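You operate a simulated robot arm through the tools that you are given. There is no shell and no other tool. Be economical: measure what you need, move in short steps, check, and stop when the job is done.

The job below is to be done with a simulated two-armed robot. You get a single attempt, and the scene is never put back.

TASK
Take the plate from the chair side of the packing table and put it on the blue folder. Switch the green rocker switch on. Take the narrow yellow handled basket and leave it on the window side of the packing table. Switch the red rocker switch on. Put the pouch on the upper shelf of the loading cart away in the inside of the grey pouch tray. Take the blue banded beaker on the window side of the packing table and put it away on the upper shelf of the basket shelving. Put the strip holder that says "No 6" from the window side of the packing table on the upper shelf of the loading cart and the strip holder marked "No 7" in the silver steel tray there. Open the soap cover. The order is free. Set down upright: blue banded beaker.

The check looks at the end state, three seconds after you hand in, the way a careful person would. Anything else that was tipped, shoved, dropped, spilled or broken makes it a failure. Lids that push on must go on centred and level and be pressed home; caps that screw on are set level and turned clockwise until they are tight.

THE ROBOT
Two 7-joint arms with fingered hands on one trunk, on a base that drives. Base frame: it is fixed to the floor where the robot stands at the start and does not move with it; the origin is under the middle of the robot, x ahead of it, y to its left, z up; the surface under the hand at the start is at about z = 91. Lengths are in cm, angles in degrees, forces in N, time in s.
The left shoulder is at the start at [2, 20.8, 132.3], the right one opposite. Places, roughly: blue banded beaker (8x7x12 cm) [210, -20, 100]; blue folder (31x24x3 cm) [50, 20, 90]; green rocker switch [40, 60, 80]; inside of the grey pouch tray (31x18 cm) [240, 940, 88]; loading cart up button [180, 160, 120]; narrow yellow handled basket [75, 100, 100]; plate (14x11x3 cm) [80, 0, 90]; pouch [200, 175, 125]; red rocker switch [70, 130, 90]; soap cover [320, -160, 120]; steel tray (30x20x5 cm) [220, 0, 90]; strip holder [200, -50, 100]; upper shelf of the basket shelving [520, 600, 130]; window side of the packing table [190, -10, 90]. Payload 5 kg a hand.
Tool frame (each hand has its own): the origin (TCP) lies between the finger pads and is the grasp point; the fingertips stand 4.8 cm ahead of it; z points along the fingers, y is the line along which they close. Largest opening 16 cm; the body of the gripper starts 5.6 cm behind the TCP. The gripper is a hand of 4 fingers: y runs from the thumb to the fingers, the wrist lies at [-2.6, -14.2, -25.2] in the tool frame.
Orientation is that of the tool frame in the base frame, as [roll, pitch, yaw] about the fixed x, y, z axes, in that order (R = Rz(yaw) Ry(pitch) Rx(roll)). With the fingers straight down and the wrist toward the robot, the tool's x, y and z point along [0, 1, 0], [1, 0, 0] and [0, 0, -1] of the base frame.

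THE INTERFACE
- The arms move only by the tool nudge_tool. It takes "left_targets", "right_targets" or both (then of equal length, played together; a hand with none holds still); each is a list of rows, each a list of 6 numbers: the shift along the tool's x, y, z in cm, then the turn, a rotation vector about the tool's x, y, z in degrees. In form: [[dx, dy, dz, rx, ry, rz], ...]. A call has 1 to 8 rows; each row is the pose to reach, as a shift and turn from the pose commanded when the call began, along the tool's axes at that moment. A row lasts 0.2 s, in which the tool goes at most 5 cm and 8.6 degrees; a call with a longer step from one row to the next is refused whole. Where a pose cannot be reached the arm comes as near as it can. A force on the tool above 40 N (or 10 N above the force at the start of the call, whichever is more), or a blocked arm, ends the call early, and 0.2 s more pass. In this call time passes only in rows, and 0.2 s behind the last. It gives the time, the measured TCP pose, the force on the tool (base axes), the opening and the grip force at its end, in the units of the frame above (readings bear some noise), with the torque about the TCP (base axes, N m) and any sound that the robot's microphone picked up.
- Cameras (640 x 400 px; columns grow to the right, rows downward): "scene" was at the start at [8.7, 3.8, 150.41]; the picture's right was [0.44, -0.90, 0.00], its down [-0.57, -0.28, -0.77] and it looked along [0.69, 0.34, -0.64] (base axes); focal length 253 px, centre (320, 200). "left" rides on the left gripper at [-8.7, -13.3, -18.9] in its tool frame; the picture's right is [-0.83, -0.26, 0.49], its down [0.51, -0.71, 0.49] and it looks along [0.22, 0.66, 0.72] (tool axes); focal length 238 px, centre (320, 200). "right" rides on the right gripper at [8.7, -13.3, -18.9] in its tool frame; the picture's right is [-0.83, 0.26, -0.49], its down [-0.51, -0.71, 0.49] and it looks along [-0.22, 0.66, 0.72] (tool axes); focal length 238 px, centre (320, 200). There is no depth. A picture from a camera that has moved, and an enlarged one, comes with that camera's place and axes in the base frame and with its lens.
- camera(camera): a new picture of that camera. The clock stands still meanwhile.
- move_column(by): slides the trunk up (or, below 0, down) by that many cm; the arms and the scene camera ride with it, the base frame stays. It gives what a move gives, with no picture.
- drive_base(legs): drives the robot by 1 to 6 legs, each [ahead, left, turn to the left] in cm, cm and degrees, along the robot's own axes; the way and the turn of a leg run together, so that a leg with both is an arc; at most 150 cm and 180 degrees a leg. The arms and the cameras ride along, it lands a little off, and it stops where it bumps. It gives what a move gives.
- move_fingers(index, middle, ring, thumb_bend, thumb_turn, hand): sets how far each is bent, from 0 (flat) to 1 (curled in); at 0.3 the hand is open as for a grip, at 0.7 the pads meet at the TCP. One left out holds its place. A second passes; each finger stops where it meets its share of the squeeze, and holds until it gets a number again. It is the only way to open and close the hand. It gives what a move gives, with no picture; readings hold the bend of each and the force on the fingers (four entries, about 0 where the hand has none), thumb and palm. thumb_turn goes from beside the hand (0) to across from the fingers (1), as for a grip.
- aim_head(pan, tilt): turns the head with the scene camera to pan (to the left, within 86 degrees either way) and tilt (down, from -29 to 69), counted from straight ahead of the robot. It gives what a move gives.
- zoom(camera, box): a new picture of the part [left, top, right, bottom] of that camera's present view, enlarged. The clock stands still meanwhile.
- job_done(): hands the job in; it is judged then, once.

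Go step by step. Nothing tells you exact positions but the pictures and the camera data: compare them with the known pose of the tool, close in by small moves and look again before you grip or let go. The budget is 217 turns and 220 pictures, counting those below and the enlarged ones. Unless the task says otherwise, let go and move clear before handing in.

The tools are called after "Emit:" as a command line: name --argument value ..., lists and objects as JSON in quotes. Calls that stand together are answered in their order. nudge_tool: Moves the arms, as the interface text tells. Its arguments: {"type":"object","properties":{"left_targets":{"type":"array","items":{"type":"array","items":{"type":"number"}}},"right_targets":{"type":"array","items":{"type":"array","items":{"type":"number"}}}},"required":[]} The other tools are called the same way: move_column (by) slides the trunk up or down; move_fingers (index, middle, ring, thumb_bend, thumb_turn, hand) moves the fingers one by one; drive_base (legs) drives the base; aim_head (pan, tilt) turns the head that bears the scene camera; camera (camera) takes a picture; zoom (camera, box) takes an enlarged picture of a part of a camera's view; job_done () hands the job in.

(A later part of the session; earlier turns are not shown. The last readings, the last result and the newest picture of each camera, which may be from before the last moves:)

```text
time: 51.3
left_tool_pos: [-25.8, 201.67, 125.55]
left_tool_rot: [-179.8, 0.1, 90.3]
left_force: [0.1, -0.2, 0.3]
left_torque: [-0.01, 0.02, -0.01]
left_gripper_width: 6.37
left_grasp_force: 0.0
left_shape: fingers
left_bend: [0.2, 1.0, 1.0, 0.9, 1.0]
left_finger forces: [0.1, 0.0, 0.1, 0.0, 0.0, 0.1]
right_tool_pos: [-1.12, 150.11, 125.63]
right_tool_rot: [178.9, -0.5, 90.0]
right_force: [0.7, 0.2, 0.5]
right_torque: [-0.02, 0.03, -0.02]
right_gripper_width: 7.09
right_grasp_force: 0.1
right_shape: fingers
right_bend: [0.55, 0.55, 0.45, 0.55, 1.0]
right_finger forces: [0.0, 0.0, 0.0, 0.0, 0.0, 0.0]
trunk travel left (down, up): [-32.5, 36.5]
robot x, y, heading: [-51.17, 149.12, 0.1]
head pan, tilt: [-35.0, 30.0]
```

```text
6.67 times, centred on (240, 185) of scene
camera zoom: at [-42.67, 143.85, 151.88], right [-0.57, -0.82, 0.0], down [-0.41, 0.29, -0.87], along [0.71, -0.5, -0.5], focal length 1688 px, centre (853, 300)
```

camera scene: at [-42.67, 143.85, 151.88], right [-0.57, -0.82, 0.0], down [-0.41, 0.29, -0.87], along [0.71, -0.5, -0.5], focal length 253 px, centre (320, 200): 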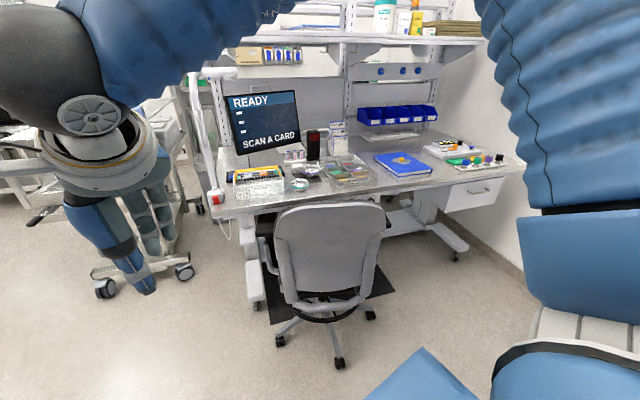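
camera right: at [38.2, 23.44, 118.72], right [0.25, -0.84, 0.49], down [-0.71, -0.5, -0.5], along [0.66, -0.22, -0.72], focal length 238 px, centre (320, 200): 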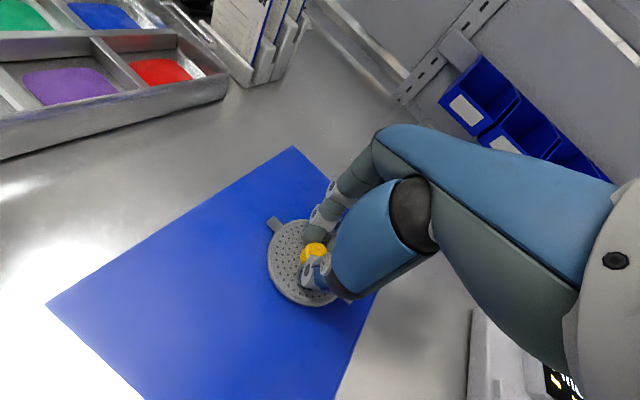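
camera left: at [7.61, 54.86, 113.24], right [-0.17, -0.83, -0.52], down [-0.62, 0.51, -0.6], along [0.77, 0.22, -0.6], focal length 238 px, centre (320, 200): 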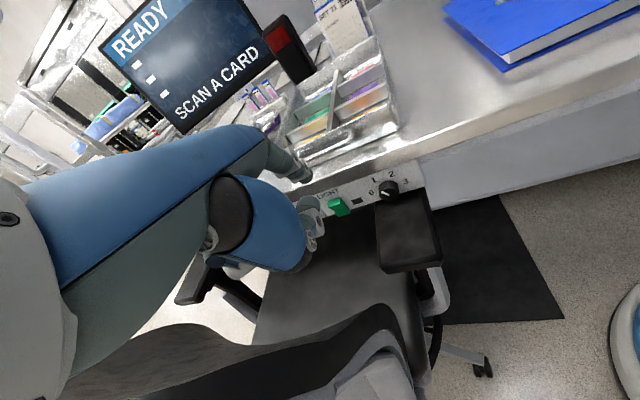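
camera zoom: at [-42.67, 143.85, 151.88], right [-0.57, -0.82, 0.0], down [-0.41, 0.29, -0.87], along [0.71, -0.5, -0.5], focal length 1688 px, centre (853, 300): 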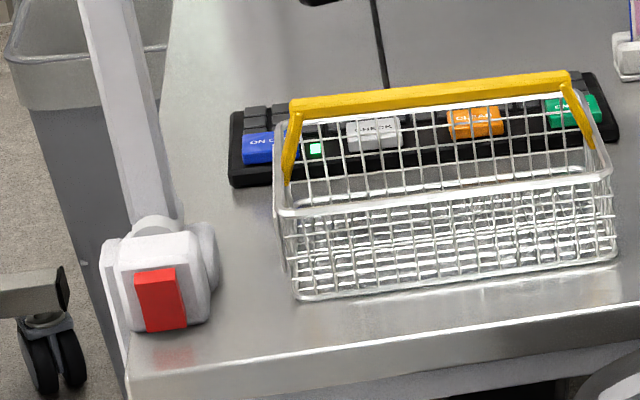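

The basket handle is at about [68.5, 103, 103.5] and the red rocker around [65, 125, 94.5]. I drive up to the table's left corner, turned toward them.

Emit:
drive_base --legs '[[0, 12, 0], [45, 0, 0], [0, 0, -35]]'

Emit:
aim_head --pan -5 --tilt 35

Emit:
camera --camera "scene"

```text
time: 56.6
left_tool_pos: [44.98, 189.67, 125.55]
left_tool_rot: [-179.8, 0.1, 55.6]
left_force: [0.0, 0.0, 0.1]
left_torque: [0.0, -0.01, -0.03]
left_gripper_width: 6.39
left_grasp_force: 0.2
left_shape: fingers
left_bend: [0.2, 1.0, 1.0, 0.9, 1.0]
left_finger forces: [0.1, 0.0, 0.0, 0.0, 0.0, 0.1]
right_tool_pos: [35.94, 133.43, 125.55]
right_tool_rot: [179.0, -0.6, 55.4]
right_force: [0.3, -0.5, 0.0]
right_torque: [0.02, 0.01, -0.02]
right_gripper_width: 7.08
right_grasp_force: 0.1
right_shape: fingers
right_bend: [0.55, 0.55, 0.45, 0.55, 1.0]
right_finger forces: [0.1, 0.0, 0.0, 0.0, 0.0, 0.1]
trunk travel left (down, up): [-32.5, 36.5]
robot x, y, heading: [-5.72, 160.73, -34.7]
head pan, tilt: [-35.0, 30.0]
```

```text
time: 57.5
left_tool_pos: [45.04, 189.82, 125.58]
left_tool_rot: [-179.7, 0.1, 55.5]
left_force: [0.3, 0.2, -0.7]
left_torque: [0.0, 0.02, -0.01]
left_gripper_width: 6.35
left_grasp_force: 0.1
left_shape: fingers
left_bend: [0.2, 1.0, 1.0, 0.9, 1.0]
left_finger forces: [0.0, 0.1, 0.1, 0.0, 0.1, 0.0]
right_tool_pos: [36.05, 133.46, 125.53]
right_tool_rot: [179.1, -0.5, 55.4]
right_force: [0.1, -0.4, 0.1]
right_torque: [0.0, 0.01, 0.0]
right_gripper_width: 7.1
right_grasp_force: 0.0
right_shape: fingers
right_bend: [0.55, 0.55, 0.45, 0.55, 1.0]
right_finger forces: [0.1, 0.0, 0.1, 0.0, 0.1, 0.0]
trunk travel left (down, up): [-32.5, 36.5]
robot x, y, heading: [-5.79, 160.8, -34.8]
head pan, tilt: [-5.0, 35.0]
```

```text
162 pictures are left
camera scene: at [1.9, 154.72, 151.1], right [-0.64, -0.77, 0.0], down [-0.44, 0.37, -0.82], along [0.63, -0.52, -0.57], focal length 253 px, centre (320, 200)
```

scene: 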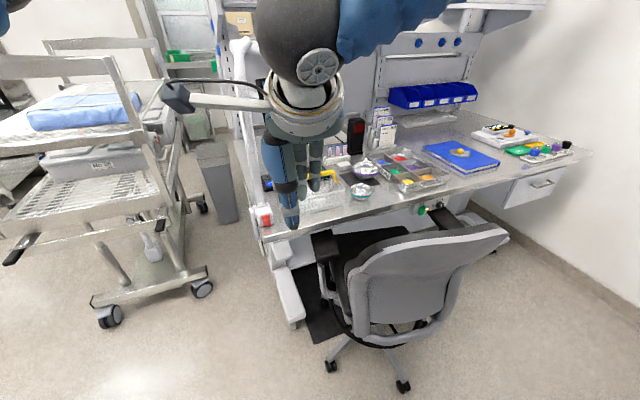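

I shift the right hand aside so I can see the switch and basket.

Emit:
nudge_tool --right_targets '[[-4, 0, -2, 0, 0, 0], [-8, 0, -4, 0, 0, 0], [-12, 0, -6, 0, 0, 0], [-16, 0, -7, 0, 0, 0], [-20, 0, -7, 0, 0, 0]]'

Emit:
zoom --camera "scene" --box '[230, 150, 370, 250]'

Emit:
zoom --camera "scene" --box '[240, 190, 290, 230]'

```text
time: 58.7
left_tool_pos: [44.97, 189.78, 125.53]
left_tool_rot: [-179.9, 0.1, 55.5]
left_force: [-0.7, -0.9, 0.9]
left_torque: [0.08, -0.12, 0.02]
left_gripper_width: 6.37
left_grasp_force: 0.0
left_shape: fingers
left_bend: [0.2, 1.0, 1.0, 0.9, 1.0]
left_finger forces: [0.0, 0.1, 0.0, 0.1, 0.0, 0.0]
right_tool_pos: [24.39, 116.83, 132.4]
right_tool_rot: [179.1, -0.6, 55.4]
right_force: [-1.6, -0.6, 0.2]
right_torque: [0.09, -0.08, 0.01]
right_gripper_width: 7.06
right_grasp_force: 0.0
right_shape: fingers
right_bend: [0.55, 0.55, 0.45, 0.55, 1.0]
right_finger forces: [0.1, 0.0, 0.0, 0.0, 0.0, 0.0]
trunk travel left (down, up): [-32.5, 36.5]
robot x, y, heading: [-5.69, 161.35, -34.8]
head pan, tilt: [-5.0, 35.0]
```

```text
4.00 times, centred on (300, 200) of scene
camera zoom: at [1.75, 154.59, 151.1], right [-0.64, -0.77, 0.0], down [-0.44, 0.37, -0.82], along [0.63, -0.52, -0.57], focal length 1013 px, centre (400, 200)
```

zoom: 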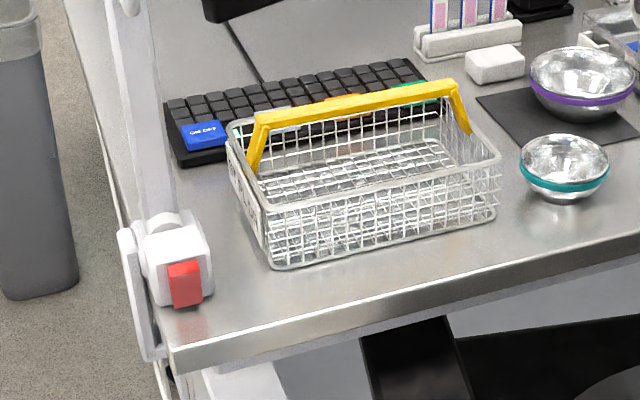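

```text
10.00 times, centred on (265, 210) of scene
camera zoom: at [1.75, 154.59, 151.1], right [-0.64, -0.77, 0.0], down [-0.44, 0.37, -0.82], along [0.63, -0.52, -0.57], focal length 2532 px, centre (870, 100)
```

zoom: 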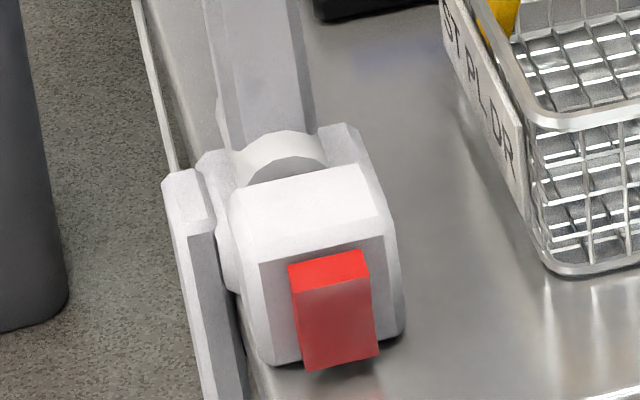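

I bring the left hand closer to inspect the red rocker with its camera before pressing.

Emit:
nudge_tool --left_targets '[[-3.1, 2.5, 2.5, 0, 0, 0], [-6.2, 5, 5, 0, 0, 0], [-9.3, 7.5, 7.5, 0, 0, 0], [-12.4, 10, 10, 0, 0, 0], [-15.5, 12.5, 12.5, 0, 0, 0], [-18.6, 15, 15, 0, 0, 0], [-21.7, 17.5, 17.5, 0, 0, 0], [-24.8, 20, 20, 0, 0, 0]]'

Emit:
camera --camera "left"

Emit:
camera --camera "scene"

```text
time: 60.5
left_tool_pos: [55.55, 177.26, 113.45]
left_tool_rot: [-179.9, 0.2, 55.4]
left_force: [-0.1, -0.4, 0.0]
left_torque: [0.06, 0.02, 0.01]
left_gripper_width: 6.37
left_grasp_force: 0.1
left_shape: fingers
left_bend: [0.2, 1.0, 1.0, 0.9, 1.0]
left_finger forces: [0.1, 0.1, 0.0, 0.1, 0.0, 0.0]
left hand out of reach, approached as far as the arm can: row 1, 2, 3, 4, 5, 6, 7, 8
right_tool_pos: [24.46, 116.98, 132.44]
right_tool_rot: [179.0, -0.6, 55.5]
right_force: [-0.2, -1.3, 0.6]
right_torque: [0.02, -0.06, 0.01]
right_gripper_width: 7.07
right_grasp_force: 0.0
right_shape: fingers
right_bend: [0.55, 0.55, 0.45, 0.55, 1.0]
right_finger forces: [0.0, 0.0, 0.0, 0.1, 0.0, 0.0]
trunk travel left (down, up): [-32.5, 36.5]
robot x, y, heading: [-5.34, 161.15, -34.8]
head pan, tilt: [-5.0, 35.0]
```

```text
159 pictures are left
camera left: at [39.71, 177.52, 132.41], right [-0.69, -0.54, -0.48], down [-0.3, 0.82, -0.49], along [0.66, -0.19, -0.72], focal length 238 px, centre (320, 200)
```

left: 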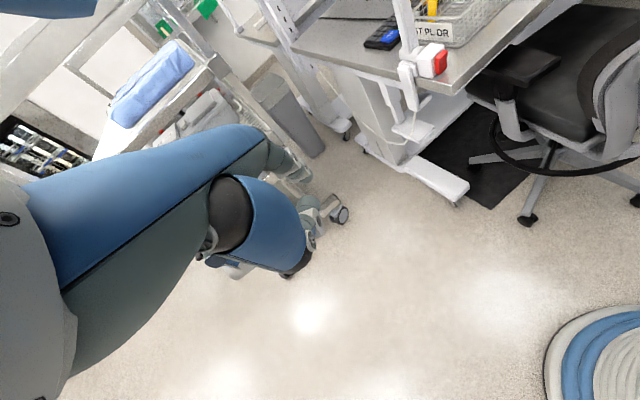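

```text
158 pictures are left
camera scene: at [1.84, 154.69, 151.1], right [-0.64, -0.77, 0.0], down [-0.44, 0.37, -0.82], along [0.63, -0.52, -0.57], focal length 253 px, centre (320, 200)
```

scene: 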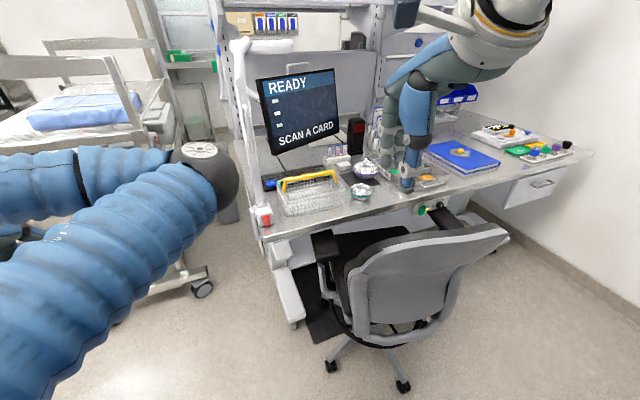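

The left hand lagged since that spot is too close to the body. I move it further forward where it has reach.

Emit:
nudge_tool --left_targets '[[0, 4.5, 0, 0, 0, 0], [0, 9, 0, 0, 0, 0], [-3, 13, 0, 0, 0, 0]]'

Emit:
camera --camera "left"

```text
time: 61.3
left_tool_pos: [67.33, 169.26, 113.21]
left_tool_rot: [-179.7, 0.1, 55.6]
left_force: [0.1, 0.0, 0.5]
left_torque: [0.07, 0.03, -0.01]
left_gripper_width: 6.4
left_grasp_force: 0.1
left_shape: fingers
left_bend: [0.2, 1.0, 1.0, 0.9, 1.0]
left_finger forces: [0.1, 0.1, 0.0, 0.0, 0.0, 0.0]
left hand out of reach, approached as far as the arm can: row 1, 2, 3
right_tool_pos: [24.61, 116.86, 132.28]
right_tool_rot: [179.0, -0.6, 55.4]
right_force: [0.5, -0.5, -0.3]
right_torque: [0.09, 0.03, 0.01]
right_gripper_width: 7.04
right_grasp_force: 0.1
right_shape: fingers
right_bend: [0.55, 0.55, 0.45, 0.55, 1.0]
right_finger forces: [0.0, 0.0, 0.0, 0.0, 0.1, 0.0]
trunk travel left (down, up): [-32.5, 36.5]
robot x, y, heading: [-5.69, 161.04, -34.6]
head pan, tilt: [-5.0, 35.0]
```

```text
157 pictures are left
camera left: at [51.52, 169.49, 132.21], right [-0.69, -0.54, -0.48], down [-0.3, 0.82, -0.49], along [0.66, -0.19, -0.73], focal length 238 px, centre (320, 200)
```

left: 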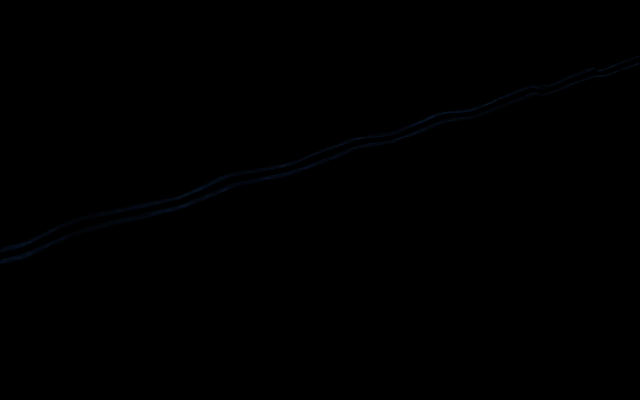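

The left arm has folded into a bad configuration. I send it back toward its initial comfortable pose to unwind it.

Emit:
nudge_tool --left_targets '[[4, -1.9, -2.2, 0, 0, 0], [8, -3.8, -4.4, 0, 0, 0], [12, -5.7, -6.6, 0, 0, 0], [16, -7.6, -8.8, 0, 0, 0], [20, -9.5, -11, 0, 0, 0], [24, -11.4, -13.2, 0, 0, 0], [28, -13.3, -15.4, 0, 0, 0], [32, -15, -18, 0, 0, 0]]'

Emit:
camera --camera "scene"

```text
refused: row 8 steps farther than a row can; nothing moved
```

```text
156 pictures are left
camera scene: at [2.0, 154.58, 151.08], right [-0.64, -0.77, 0.0], down [-0.44, 0.37, -0.82], along [0.63, -0.52, -0.57], focal length 253 px, centre (320, 200)
```

scene: 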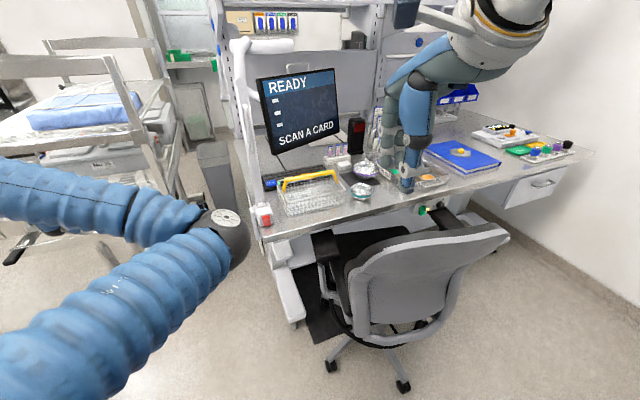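

Elbow has swung inward; I unwind with slightly smaller steps.

Emit:
nudge_tool --left_targets '[[4, -1.9, -2.2, 0, 0, 0], [8, -3.8, -4.4, 0, 0, 0], [12, -5.7, -6.6, 0, 0, 0], [16, -7.6, -8.8, 0, 0, 0], [20, -9.5, -11, 0, 0, 0], [24, -11.4, -13.2, 0, 0, 0], [28, -13.3, -15.4, 0, 0, 0], [32, -15, -17.6, 0, 0, 0]]'

Emit:
camera --camera "scene"

```text
time: 63.1
left_tool_pos: [72.93, 204.31, 130.81]
left_tool_rot: [-179.9, 0.3, 55.4]
left_force: [1.2, 0.1, 0.6]
left_torque: [-0.12, 0.07, 0.01]
left_gripper_width: 6.37
left_grasp_force: 0.1
left_shape: fingers
left_bend: [0.2, 1.0, 1.0, 0.9, 1.0]
left_finger forces: [0.0, 0.0, 0.0, 0.1, 0.1, 0.1]
right_tool_pos: [24.55, 117.22, 132.43]
right_tool_rot: [179.0, -0.4, 55.5]
right_force: [-0.2, 1.7, -0.5]
right_torque: [-0.13, -0.02, -0.05]
right_gripper_width: 7.1
right_grasp_force: 0.0
right_shape: fingers
right_bend: [0.55, 0.55, 0.45, 0.55, 1.0]
right_finger forces: [0.0, 0.0, 0.1, 0.0, 0.0, 0.0]
trunk travel left (down, up): [-32.5, 36.5]
robot x, y, heading: [-6.05, 161.05, -34.8]
head pan, tilt: [-5.0, 35.0]
```

```text
155 pictures are left
camera scene: at [1.9, 154.98, 151.11], right [-0.64, -0.77, 0.0], down [-0.44, 0.37, -0.82], along [0.63, -0.53, -0.57], focal length 253 px, centre (320, 200)
```

scene: 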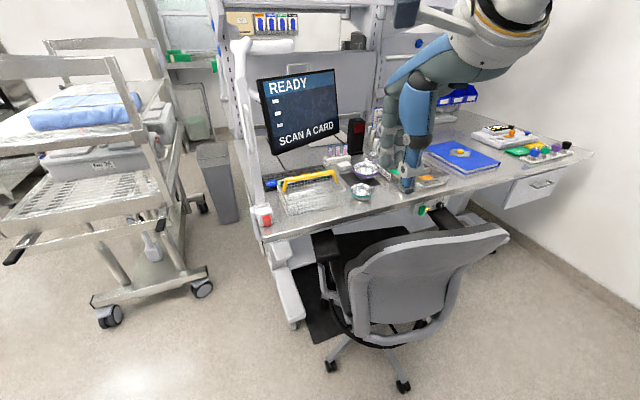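

The arm unwound to the left. Now I bring it forward and inward gradually along a good path.

Emit:
nudge_tool --left_targets '[[-2, 4, 0, 0, 0, 0], [-4, 8, 0, 0, 0, 0], [-7, 11.5, 0, 0, 0, 0], [-11, 14, 0, 0, 0, 0], [-15, 16, 1, 0, 0, 0], [-19.5, 17, 2, 0, 0, 0], [-24, 18, 3, 0, 0, 0], [-28.5, 19, 4, 0, 0, 0]]'

Emit:
camera --camera "scene"

```text
time: 64.9
left_tool_pos: [72.12, 169.81, 127.0]
left_tool_rot: [-179.8, 0.0, 55.6]
left_force: [-1.0, 0.3, 1.0]
left_torque: [0.1, -0.09, 0.05]
left_gripper_width: 6.37
left_grasp_force: 0.1
left_shape: fingers
left_bend: [0.2, 1.0, 1.0, 0.9, 1.0]
left_finger forces: [0.0, 0.0, 0.0, 0.0, 0.1, 0.0]
right_tool_pos: [24.39, 116.79, 132.27]
right_tool_rot: [178.9, -0.6, 55.4]
right_force: [-0.5, -0.8, 0.1]
right_torque: [0.1, -0.06, 0.01]
right_gripper_width: 7.08
right_grasp_force: 0.0
right_shape: fingers
right_bend: [0.55, 0.55, 0.45, 0.55, 1.0]
right_finger forces: [0.0, 0.0, 0.1, 0.0, 0.1, 0.0]
trunk travel left (down, up): [-32.5, 36.5]
robot x, y, heading: [-5.92, 160.92, -34.6]
head pan, tilt: [-5.0, 35.0]
```

```text
154 pictures are left
camera scene: at [1.77, 154.52, 151.09], right [-0.64, -0.77, 0.0], down [-0.44, 0.37, -0.82], along [0.63, -0.52, -0.57], focal length 253 px, centre (320, 200)
```

scene: 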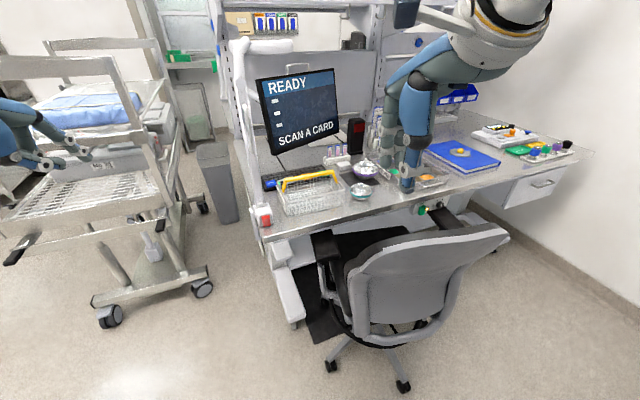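

Good, the arm is in a normal shape again. I move it in toward the switch for a close view.

Emit:
nudge_tool --left_targets '[[-3.8, 0, 2.5, 0, 0, 0], [-7.6, 0, 5, 0, 0, 0], [-11.4, 0, 7.5, 0, 0, 0], [-15.2, 0, 10, 0, 0, 0], [-19, 0, 12.5, 0, 0, 0], [-22.8, 0, 15, 0, 0, 0], [-26.6, 0, 17.5, 0, 0, 0], [-30, 0, 20, 0, 0, 0]]'

Emit:
camera --camera "left"

Emit:
camera --camera "scene"

```text
time: 66.7
left_tool_pos: [55.28, 145.25, 106.98]
left_tool_rot: [-179.8, 0.0, 55.6]
left_force: [0.8, -0.6, 0.3]
left_torque: [0.09, 0.07, 0.02]
left_gripper_width: 6.36
left_grasp_force: 0.1
left_shape: fingers
left_bend: [0.2, 1.0, 1.0, 0.9, 1.0]
left_finger forces: [0.1, 0.1, 0.1, 0.0, 0.1, 0.0]
right_tool_pos: [24.61, 116.89, 132.26]
right_tool_rot: [178.9, -0.7, 55.5]
right_force: [0.3, -0.7, -0.5]
right_torque: [0.09, 0.03, 0.02]
right_gripper_width: 7.09
right_grasp_force: 0.1
right_shape: fingers
right_bend: [0.55, 0.55, 0.45, 0.55, 1.0]
right_finger forces: [0.1, 0.0, 0.0, 0.0, 0.1, 0.0]
trunk travel left (down, up): [-32.5, 36.5]
robot x, y, heading: [-5.54, 160.43, -34.7]
head pan, tilt: [-5.0, 35.0]
```

```text
153 pictures are left
camera left: at [39.51, 145.4, 125.86], right [-0.69, -0.54, -0.49], down [-0.3, 0.82, -0.49], along [0.66, -0.19, -0.72], focal length 238 px, centre (320, 200)
```

left: 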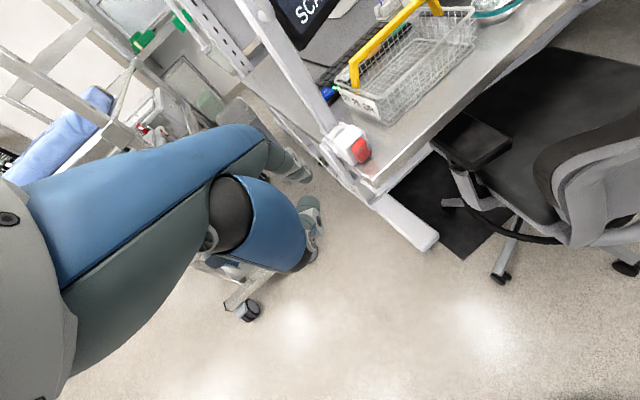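

```text
152 pictures are left
camera scene: at [1.92, 154.59, 151.09], right [-0.64, -0.77, 0.0], down [-0.44, 0.37, -0.82], along [0.63, -0.52, -0.57], focal length 253 px, centre (320, 200)
```

scene: 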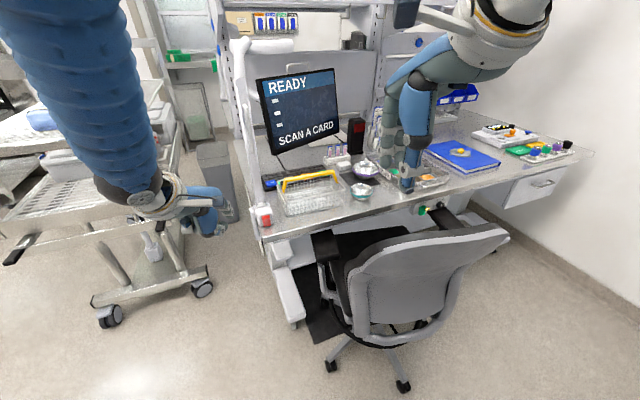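

Emit:
zoom --camera "left" --box '[320, 115, 400, 190]'

Emit:
zoom --camera "scene" --box '[170, 160, 300, 250]'

```text
5.33 times, centred on (360, 152) of left
camera zoom: at [39.51, 145.4, 125.86], right [-0.69, -0.54, -0.49], down [-0.3, 0.82, -0.49], along [0.66, -0.19, -0.72], focal length 1271 px, centre (107, 453)
```

zoom: 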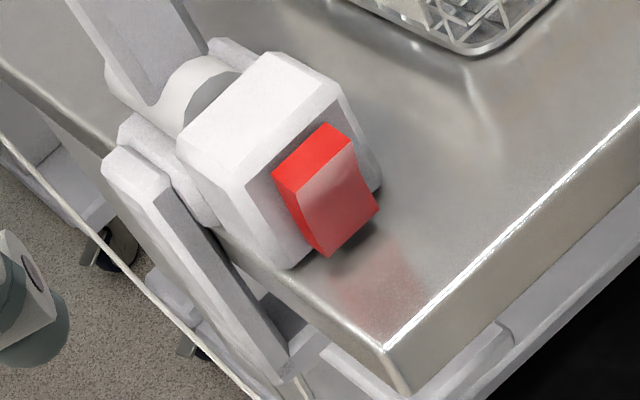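

```text
4.44 times, centred on (235, 205) of scene
camera zoom: at [1.92, 154.59, 151.09], right [-0.64, -0.77, 0.0], down [-0.44, 0.37, -0.82], along [0.63, -0.52, -0.57], focal length 1125 px, centre (698, 178)
```

zoom: 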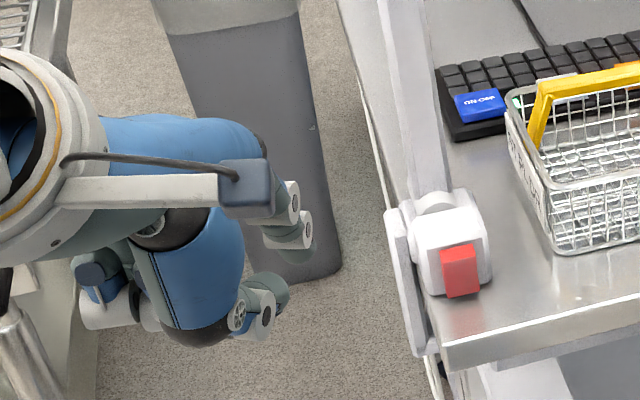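

The red rocker's top also protrudes (off), its centre near [68, 124.4, 92.5]. I yaw the left hand to face it and bring the index tip in front.

Emit:
nudge_tool --left_targets '[[-3.4, 1.6, 1.8, -2.5, 0.4, -4.5], [-6.8, 3.2, 3.6, -5, 0.8, -9], [-10.2, 4.8, 5.4, -7.5, 1.2, -13.5], [-13.7, 6.3, 7, -9.9, 1.6, -18]]'

Emit:
camera --camera "left"

Emit:
zoom --camera "scene" --box '[190, 160, 310, 250]'

```text
time: 67.7
left_tool_pos: [52.58, 130.36, 99.76]
left_tool_rot: [170.1, -0.4, 72.9]
left_force: [2.3, 6.2, -1.1]
left_torque: [-0.59, 0.22, 0.04]
left_gripper_width: 6.35
left_grasp_force: 0.1
left_shape: fingers
left_bend: [0.2, 1.0, 1.0, 0.9, 1.0]
left_finger forces: [0.0, 0.1, 0.0, 0.0, 0.1, 0.1]
right_tool_pos: [24.52, 116.77, 132.18]
right_tool_rot: [179.2, -0.6, 55.4]
right_force: [0.5, -1.9, -0.1]
right_torque: [0.13, 0.0, 0.04]
right_gripper_width: 7.1
right_grasp_force: 0.1
right_shape: fingers
right_bend: [0.55, 0.55, 0.45, 0.55, 1.0]
right_finger forces: [0.1, 0.0, 0.1, 0.1, 0.1, 0.0]
trunk travel left (down, up): [-32.5, 36.5]
robot x, y, heading: [-5.71, 161.14, -34.6]
head pan, tilt: [-5.0, 35.0]
```

```text
149 pictures are left
camera left: at [34.45, 126.66, 116.13], right [-0.41, -0.74, -0.53], down [-0.44, 0.67, -0.6], along [0.8, -0.01, -0.6], focal length 238 px, centre (320, 200)
```

left: 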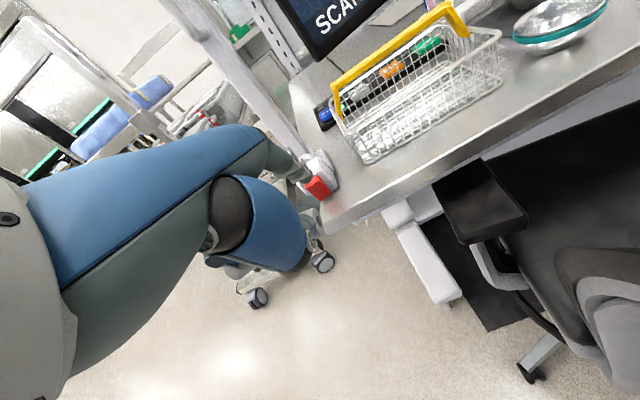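

```text
4.44 times, centred on (250, 205) of scene
camera zoom: at [1.92, 154.52, 151.08], right [-0.64, -0.77, 0.0], down [-0.44, 0.37, -0.82], along [0.63, -0.52, -0.57], focal length 1125 px, centre (631, 178)
```

zoom: 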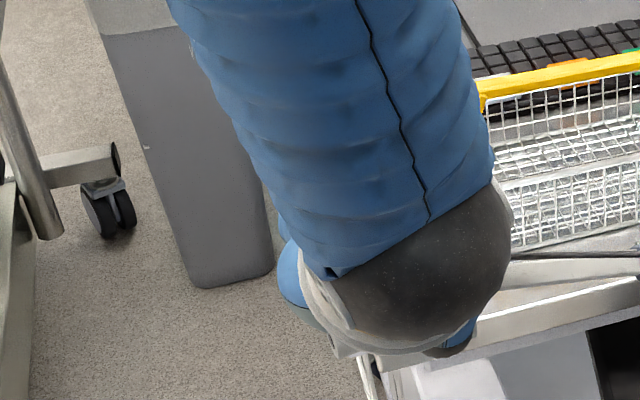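

Index tip computed at [63.9, 125.2, 98.2]. I zoom to compare with the rocker.

Emit:
zoom --camera "left" --box '[270, 130, 370, 230]'

```text
4.00 times, centred on (320, 180) of left
camera zoom: at [34.45, 126.66, 116.13], right [-0.41, -0.74, -0.53], down [-0.44, 0.67, -0.6], along [0.8, -0.01, -0.6], focal length 953 px, centre (320, 280)
```

zoom: 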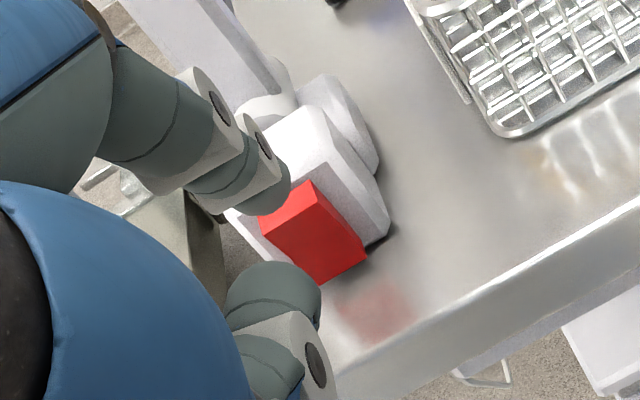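

Aligned within a few millimetres. I lower the tip to the notch height, then push forward and up.

Emit:
nudge_tool --left_targets '[[0.3, -0.52, 2.96, 0, 0, 0], [0.6, -1.01, 5.71, 0, 0, 0], [0.6, 1.45, 6.15, 0, 0, 0], [0.6, 2.44, 6.32, 0, 0, 0], [0.6, 3.04, 5.82, 0, 0, 0], [0.6, 3.73, 5.33, 0, 0, 0], [0.6, 4.25, 4.71, 0, 0, 0], [0.6, 4.76, 4.09, 0, 0, 0]]'

Emit:
zoom --camera "left" --box '[270, 130, 370, 230]'

```text
time: 69.5
left_tool_pos: [58.1, 129.49, 96.7]
left_tool_rot: [170.3, 0.0, 73.6]
left_force: [-10.7, 2.2, -3.3]
left_torque: [0.18, 0.63, -0.16]
left_gripper_width: 3.61
left_grasp_force: 5.0
left_shape: fingers
left_bend: [0.32, 1.0, 1.0, 0.9, 1.0]
left_finger forces: [11.0, 0.1, 0.0, 0.1, 0.1, 0.0]
right_tool_pos: [24.47, 116.89, 132.38]
right_tool_rot: [178.9, -0.4, 55.4]
right_force: [0.4, 0.5, -0.2]
right_torque: [0.0, 0.0, -0.02]
right_gripper_width: 7.09
right_grasp_force: 0.1
right_shape: fingers
right_bend: [0.55, 0.55, 0.45, 0.55, 1.0]
right_finger forces: [0.0, 0.0, 0.0, 0.0, 0.0, 0.1]
trunk travel left (down, up): [-32.5, 36.5]
robot x, y, heading: [-5.31, 160.59, -35.0]
head pan, tilt: [-5.0, 35.0]
```

```text
4.00 times, centred on (320, 180) of left
camera zoom: at [39.94, 125.62, 113.08], right [-0.4, -0.75, -0.52], down [-0.45, 0.66, -0.6], along [0.8, -0.01, -0.6], focal length 953 px, centre (320, 280)
```

zoom: 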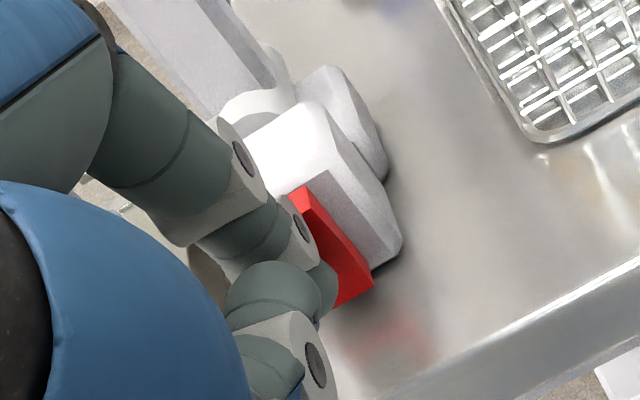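

The finger has been pushed; I back off and check the switch state.

Emit:
nudge_tool --left_targets '[[0, -2, -0.3, 0, 0, 0], [0.5, -5, -0.8, 0, 0, 0], [1, -8, -4, 0, 0, 0]]'

Emit:
zoom --camera "left" --box '[270, 130, 370, 230]'

```text
time: 70.3
left_tool_pos: [50.08, 132.95, 99.53]
left_tool_rot: [170.0, 0.0, 73.5]
left_force: [-0.9, -0.3, 1.0]
left_torque: [-0.04, -0.16, 0.03]
left_gripper_width: 6.38
left_grasp_force: 0.1
left_shape: fingers
left_bend: [0.2, 1.0, 1.0, 0.9, 1.0]
left_finger forces: [0.1, 0.0, 0.0, 0.0, 0.1, 0.0]
right_tool_pos: [24.35, 117.03, 132.58]
right_tool_rot: [178.8, -0.7, 55.4]
right_force: [-2.2, 0.3, 0.3]
right_torque: [-0.06, -0.18, -0.01]
right_gripper_width: 7.1
right_grasp_force: 0.0
right_shape: fingers
right_bend: [0.55, 0.55, 0.45, 0.55, 1.0]
right_finger forces: [0.0, 0.0, 0.0, 0.0, 0.0, 0.1]
trunk travel left (down, up): [-32.5, 36.5]
robot x, y, heading: [-5.75, 161.02, -34.7]
head pan, tilt: [-5.0, 35.0]
```

```text
4.00 times, centred on (320, 180) of left
camera zoom: at [31.87, 129.16, 115.83], right [-0.4, -0.75, -0.52], down [-0.45, 0.66, -0.61], along [0.8, -0.01, -0.6], focal length 953 px, centre (320, 280)
```

zoom: 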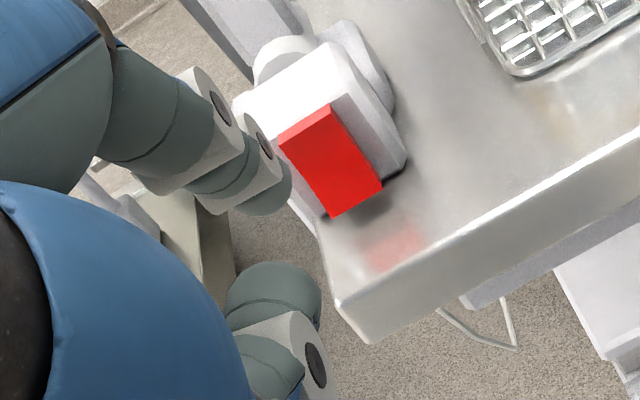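

Emit:
zoom --camera "left" --box '[320, 140, 380, 190]'

Emit:
aim_head --pan 10 --tilt 10

Emit:
camera --camera "scene"

```text
8.00 times, centred on (350, 165) of left
camera zoom: at [31.87, 129.16, 115.83], right [-0.4, -0.75, -0.52], down [-0.45, 0.66, -0.61], along [0.8, -0.01, -0.6], focal length 1907 px, centre (80, 480)
```

zoom: 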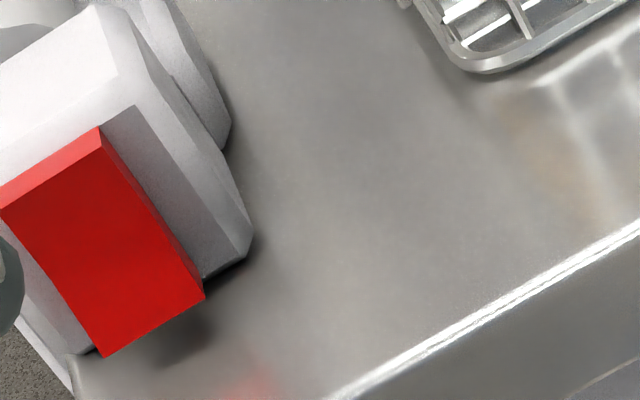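

```text
time: 71.2
left_tool_pos: [50.25, 132.9, 99.24]
left_tool_rot: [170.2, 0.0, 73.7]
left_force: [-0.9, 0.0, 0.6]
left_torque: [0.0, -0.02, 0.01]
left_gripper_width: 6.34
left_grasp_force: 0.1
left_shape: fingers
left_bend: [0.2, 1.0, 1.0, 0.9, 1.0]
left_finger forces: [0.0, 0.0, 0.0, 0.0, 0.0, 0.1]
right_tool_pos: [24.47, 116.91, 132.36]
right_tool_rot: [179.0, -0.6, 55.4]
right_force: [-0.1, -0.3, 0.3]
right_torque: [0.0, -0.04, 0.01]
right_gripper_width: 7.1
right_grasp_force: 0.1
right_shape: fingers
right_bend: [0.55, 0.55, 0.45, 0.55, 1.0]
right_finger forces: [0.0, 0.0, 0.0, 0.0, 0.0, 0.1]
trunk travel left (down, up): [-32.5, 36.5]
robot x, y, heading: [-5.92, 161.03, -34.8]
head pan, tilt: [10.0, 10.0]
```

```text
143 pictures are left
camera scene: at [3.52, 156.46, 155.1], right [-0.42, -0.91, 0.0], down [-0.16, 0.07, -0.98], along [0.89, -0.41, -0.17], focal length 253 px, centre (320, 200)
```

scene: 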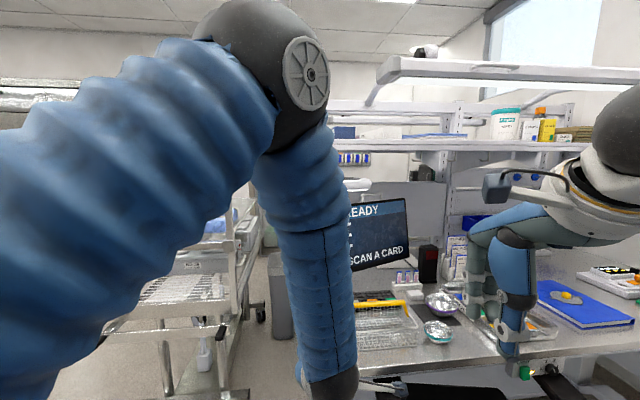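

The rocker's bottom now protrudes, so the red switch is on. I retract the left hand to a neutral pose.

Emit:
nudge_tool --left_targets '[[2, -2, -3, 2.5, -0.4, 4.5], [5, -3, -6, 5, -0.8, 9], [8.5, -3, -9, 7.5, -1.2, 13.5], [12.5, -2, -12, 9.9, -1.6, 18], [17, -1, -14, 9.9, -1.6, 18], [21, 0, -16, 9.9, -1.6, 18], [25, 1, -18, 9.9, -1.6, 18]]'

Emit:
aim_head --pan -5 --tilt 35

Emit:
camera --camera "scene"

Emit:
zoom --camera "scene" --box '[235, 160, 365, 250]'

```text
refused: row 4 steps farther than a row can; nothing moved
```

```text
time: 72.1
left_tool_pos: [50.19, 132.81, 99.26]
left_tool_rot: [170.2, 0.0, 73.6]
left_force: [0.4, 0.1, -0.2]
left_torque: [-0.02, -0.01, 0.01]
left_gripper_width: 6.34
left_grasp_force: 0.1
left_shape: fingers
left_bend: [0.2, 1.0, 1.0, 0.9, 1.0]
left_finger forces: [0.1, 0.1, 0.0, 0.0, 0.0, 0.1]
right_tool_pos: [24.59, 116.99, 132.47]
right_tool_rot: [179.0, -0.4, 55.4]
right_force: [0.4, 0.3, -0.5]
right_torque: [0.0, -0.02, -0.01]
right_gripper_width: 7.1
right_grasp_force: 0.0
right_shape: fingers
right_bend: [0.55, 0.55, 0.45, 0.55, 1.0]
right_finger forces: [0.0, 0.1, 0.0, 0.0, 0.0, 0.0]
trunk travel left (down, up): [-32.5, 36.5]
robot x, y, heading: [-5.89, 160.93, -34.7]
head pan, tilt: [-5.0, 35.0]
```

```text
142 pictures are left
camera scene: at [1.89, 154.71, 151.1], right [-0.64, -0.77, 0.0], down [-0.44, 0.37, -0.82], along [0.63, -0.52, -0.57], focal length 253 px, centre (320, 200)
```

scene: 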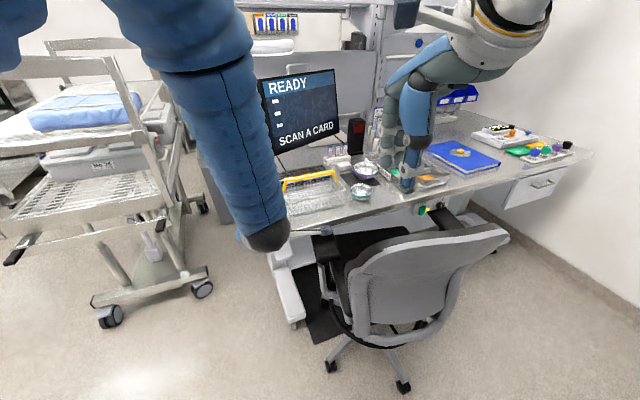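

```text
4.44 times, centred on (300, 205) of scene
camera zoom: at [1.89, 154.71, 151.1], right [-0.64, -0.77, 0.0], down [-0.44, 0.37, -0.82], along [0.63, -0.52, -0.57], focal length 1125 px, centre (409, 178)
```

zoom: 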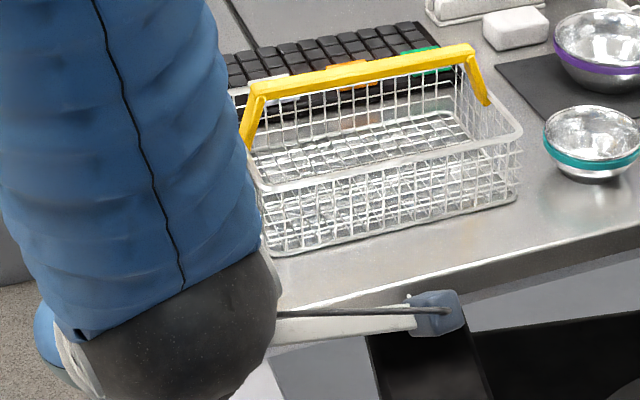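

The handle centre is about [72.3, 101.8, 101.8], a bit far. I retract the left hand, then drive ~25 cm closer.

Emit:
nudge_tool --left_targets '[[1, -2.5, -2.5, 2.5, -0.4, 4.5], [3, -4, -6, 5, -0.8, 9], [6, -4, -9, 7.5, -1.2, 13.5], [9.5, -4, -12, 9.9, -1.6, 18], [13.5, -3, -14, 9.9, -1.6, 18], [17.5, -2, -16, 9.9, -1.6, 18], [21.5, -1, -18, 9.9, -1.6, 18], [25.5, 0, -20, 9.9, -1.6, 18]]'

Emit:
drive_base --legs '[[0, 12, 0], [22, 0, 0]]'

Emit:
camera --camera "scene"

```text
time: 73.9
left_tool_pos: [52.27, 152.78, 116.99]
left_tool_rot: [178.1, 0.8, 54.9]
left_force: [0.1, -1.5, 0.1]
left_torque: [0.11, -0.02, 0.01]
left_gripper_width: 6.36
left_grasp_force: 0.1
left_shape: fingers
left_bend: [0.2, 1.0, 1.0, 0.9, 1.0]
left_finger forces: [0.1, 0.1, 0.0, 0.0, 0.0, 0.0]
left hand out of reach, approached as far as the arm can: row 7, 8
right_tool_pos: [24.49, 116.78, 132.31]
right_tool_rot: [179.1, -0.6, 55.4]
right_force: [-0.5, -0.4, -0.7]
right_torque: [0.1, -0.03, 0.01]
right_gripper_width: 7.06
right_grasp_force: 0.0
right_shape: fingers
right_bend: [0.55, 0.55, 0.45, 0.55, 1.0]
right_finger forces: [0.0, 0.1, 0.1, 0.0, 0.1, 0.1]
trunk travel left (down, up): [-32.5, 36.5]
robot x, y, heading: [-5.53, 160.88, -34.9]
head pan, tilt: [-5.0, 35.0]
```

```text
time: 76.4
left_tool_pos: [77.59, 150.37, 116.88]
left_tool_rot: [178.1, 0.9, 55.0]
left_force: [0.4, 0.0, 0.2]
left_torque: [0.02, 0.04, -0.01]
left_gripper_width: 6.37
left_grasp_force: 0.0
left_shape: fingers
left_bend: [0.2, 1.0, 1.0, 0.9, 1.0]
left_finger forces: [0.0, 0.0, 0.0, 0.1, 0.1, 0.0]
right_tool_pos: [49.63, 114.28, 132.32]
right_tool_rot: [179.0, -0.4, 55.4]
right_force: [0.4, -0.1, -0.9]
right_torque: [0.06, 0.02, -0.02]
right_gripper_width: 7.08
right_grasp_force: 0.1
right_shape: fingers
right_bend: [0.55, 0.55, 0.45, 0.55, 1.0]
right_finger forces: [0.0, 0.0, 0.1, 0.1, 0.0, 0.0]
trunk travel left (down, up): [-32.5, 36.5]
robot x, y, heading: [19.54, 158.06, -34.6]
head pan, tilt: [-5.0, 35.0]
```

```text
140 pictures are left
camera scene: at [27.02, 151.98, 151.09], right [-0.64, -0.77, 0.0], down [-0.44, 0.37, -0.82], along [0.63, -0.52, -0.57], focal length 253 px, centre (320, 200)
```

scene: 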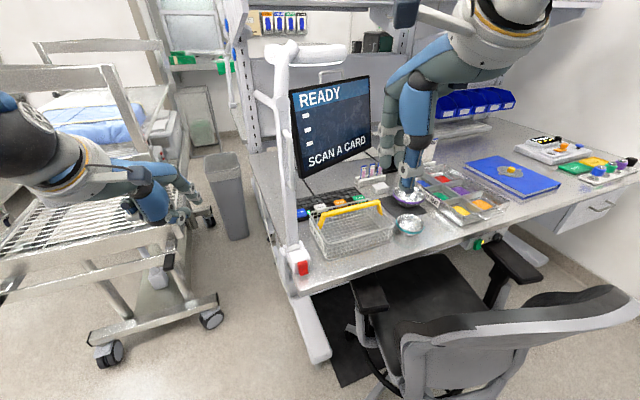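

I open the right hand moderately and bring it over the handle, aligned across it, staying below the lamp head.

Emit:
move_fingers --hand "right" --index 0.45 --middle 0.45 --ring 0.45 --thumb_bend 0.45

Emit:
nudge_tool --right_targets '[[0, 0, 4.8, 0, 0, 0], [0.4, 2, 9, 0, 0, 0], [0.8, 5, 12.5, 0, 0, -3], [1.2, 9, 14.5, 0, 0, -6], [1.6, 13.5, 16, 0, 0, -9], [2.0, 18, 17, 0, 0, -12], [2.4, 22.5, 17.5, 0, 0, -14.6], [2.8, 25.3, 18, 0, 0, -14.6]]'

Emit:
camera --camera "right"

Emit:
camera --camera "scene"

```text
time: 77.4
left_tool_pos: [77.37, 150.23, 116.88]
left_tool_rot: [178.1, 0.9, 55.1]
left_force: [0.4, -0.4, -0.2]
left_torque: [0.01, -0.02, -0.01]
left_gripper_width: 6.39
left_grasp_force: 0.0
left_shape: fingers
left_bend: [0.2, 1.0, 1.0, 0.9, 1.0]
left_finger forces: [0.1, 0.0, 0.0, 0.1, 0.0, 0.1]
right_tool_pos: [49.63, 114.32, 132.27]
right_tool_rot: [179.0, -0.5, 55.4]
right_force: [-0.1, 0.0, 0.1]
right_torque: [0.06, 0.01, 0.01]
right_gripper_width: 11.03
right_grasp_force: 0.1
right_shape: fingers
right_bend: [0.45, 0.45, 0.45, 0.45, 0.99]
right_finger forces: [0.0, 0.0, 0.0, 0.1, 0.0, 0.0]
trunk travel left (down, up): [-32.5, 36.5]
robot x, y, heading: [19.44, 158.51, -34.5]
head pan, tilt: [-5.0, 35.0]
```

```text
time: 79.2
left_tool_pos: [77.63, 150.17, 116.9]
left_tool_rot: [178.1, 0.9, 55.1]
left_force: [0.0, -0.4, 0.3]
left_torque: [0.01, 0.03, 0.02]
left_gripper_width: 6.37
left_grasp_force: 0.1
left_shape: fingers
left_bend: [0.2, 1.0, 1.0, 0.9, 1.0]
left_finger forces: [0.0, 0.0, 0.1, 0.0, 0.0, 0.1]
right_tool_pos: [72.46, 102.05, 114.74]
right_tool_rot: [178.9, -0.2, 70.1]
right_force: [-0.8, 0.3, 0.2]
right_torque: [0.05, 0.04, -0.01]
right_gripper_width: 11.09
right_grasp_force: 0.0
right_shape: fingers
right_bend: [0.45, 0.45, 0.45, 0.45, 0.99]
right_finger forces: [0.1, 0.1, 0.1, 0.1, 0.1, 0.0]
trunk travel left (down, up): [-32.5, 36.5]
robot x, y, heading: [19.38, 158.59, -34.9]
head pan, tilt: [-5.0, 35.0]
```

```text
139 pictures are left
camera right: at [62.49, 114.84, 133.35], right [-0.05, -0.87, 0.49], down [-0.83, -0.24, -0.51], along [0.56, -0.43, -0.71], focal length 238 px, centre (320, 200)
```

right: 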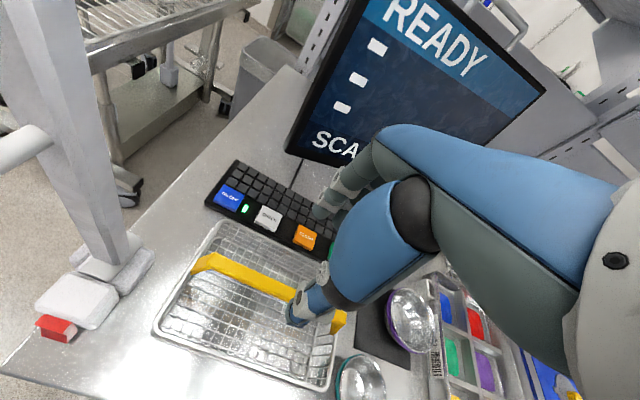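

```text
138 pictures are left
camera scene: at [27.03, 151.99, 151.09], right [-0.64, -0.77, 0.0], down [-0.44, 0.37, -0.82], along [0.63, -0.52, -0.57], focal length 253 px, centre (320, 200)
```

scene: 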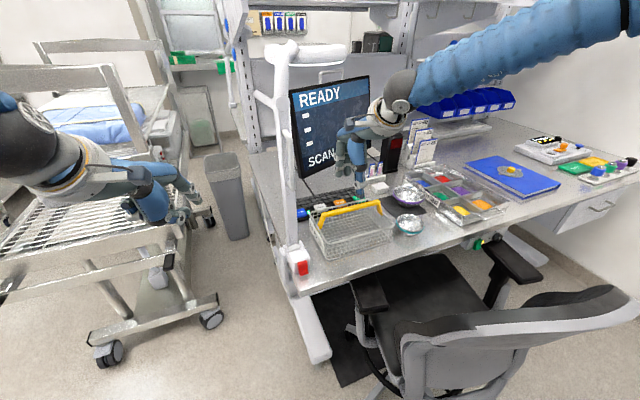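

The handle runs under the hand, slightly toward me. I back off ~1.3 cm and lower around it.

Emit:
nudge_tool --right_targets '[[0, -1.3, 4, 0, 0, 0], [0, -1.3, 8, 0, 0, 0], [0, -1.3, 11.5, 0, 0, 0]]'

Emit:
camera --camera "right"

Emit:
zoom --camera "scene" --box '[280, 150, 430, 270]'

```text
time: 80.0
left_tool_pos: [77.43, 150.29, 117.13]
left_tool_rot: [178.0, 0.9, 55.1]
left_force: [-0.6, -0.3, 0.0]
left_torque: [0.01, -0.03, -0.01]
left_gripper_width: 6.35
left_grasp_force: 0.0
left_shape: fingers
left_bend: [0.2, 1.0, 1.0, 0.9, 1.0]
left_finger forces: [0.1, 0.1, 0.0, 0.1, 0.0, 0.1]
right_tool_pos: [71.46, 102.7, 103.47]
right_tool_rot: [178.7, -0.2, 70.0]
right_force: [-2.5, 1.4, 11.8]
right_torque: [0.0, -0.83, 0.12]
right_gripper_width: 11.08
right_grasp_force: 5.7
right_shape: fingers
right_bend: [0.45, 0.45, 0.45, 0.45, 0.99]
right_finger forces: [12.2, 0.0, 0.0, 0.0, 0.0, 0.0]
trunk travel left (down, up): [-32.5, 36.5]
robot x, y, heading: [19.18, 158.46, -34.6]
head pan, tilt: [-5.0, 35.0]
```

```text
137 pictures are left
camera right: at [61.42, 115.54, 122.12], right [-0.05, -0.87, 0.49], down [-0.83, -0.23, -0.51], along [0.56, -0.43, -0.71], focal length 238 px, centre (320, 200)
```

right: 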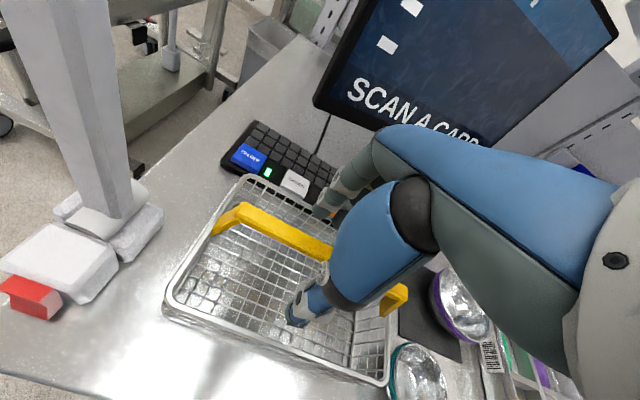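

```text
3.33 times, centred on (355, 210) of scene
camera zoom: at [26.86, 152.12, 151.13], right [-0.64, -0.77, 0.0], down [-0.44, 0.37, -0.82], along [0.63, -0.52, -0.57], focal length 844 px, centre (203, 167)
```

zoom: 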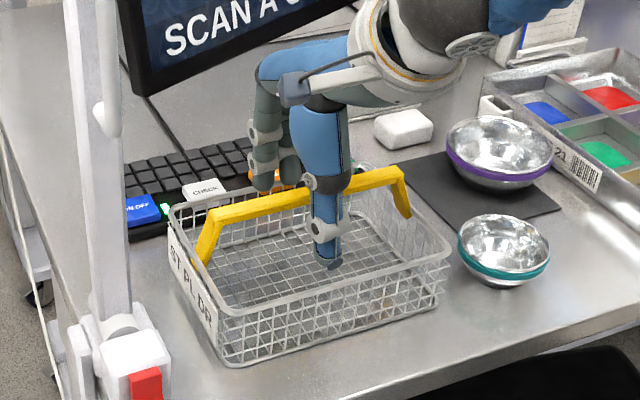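

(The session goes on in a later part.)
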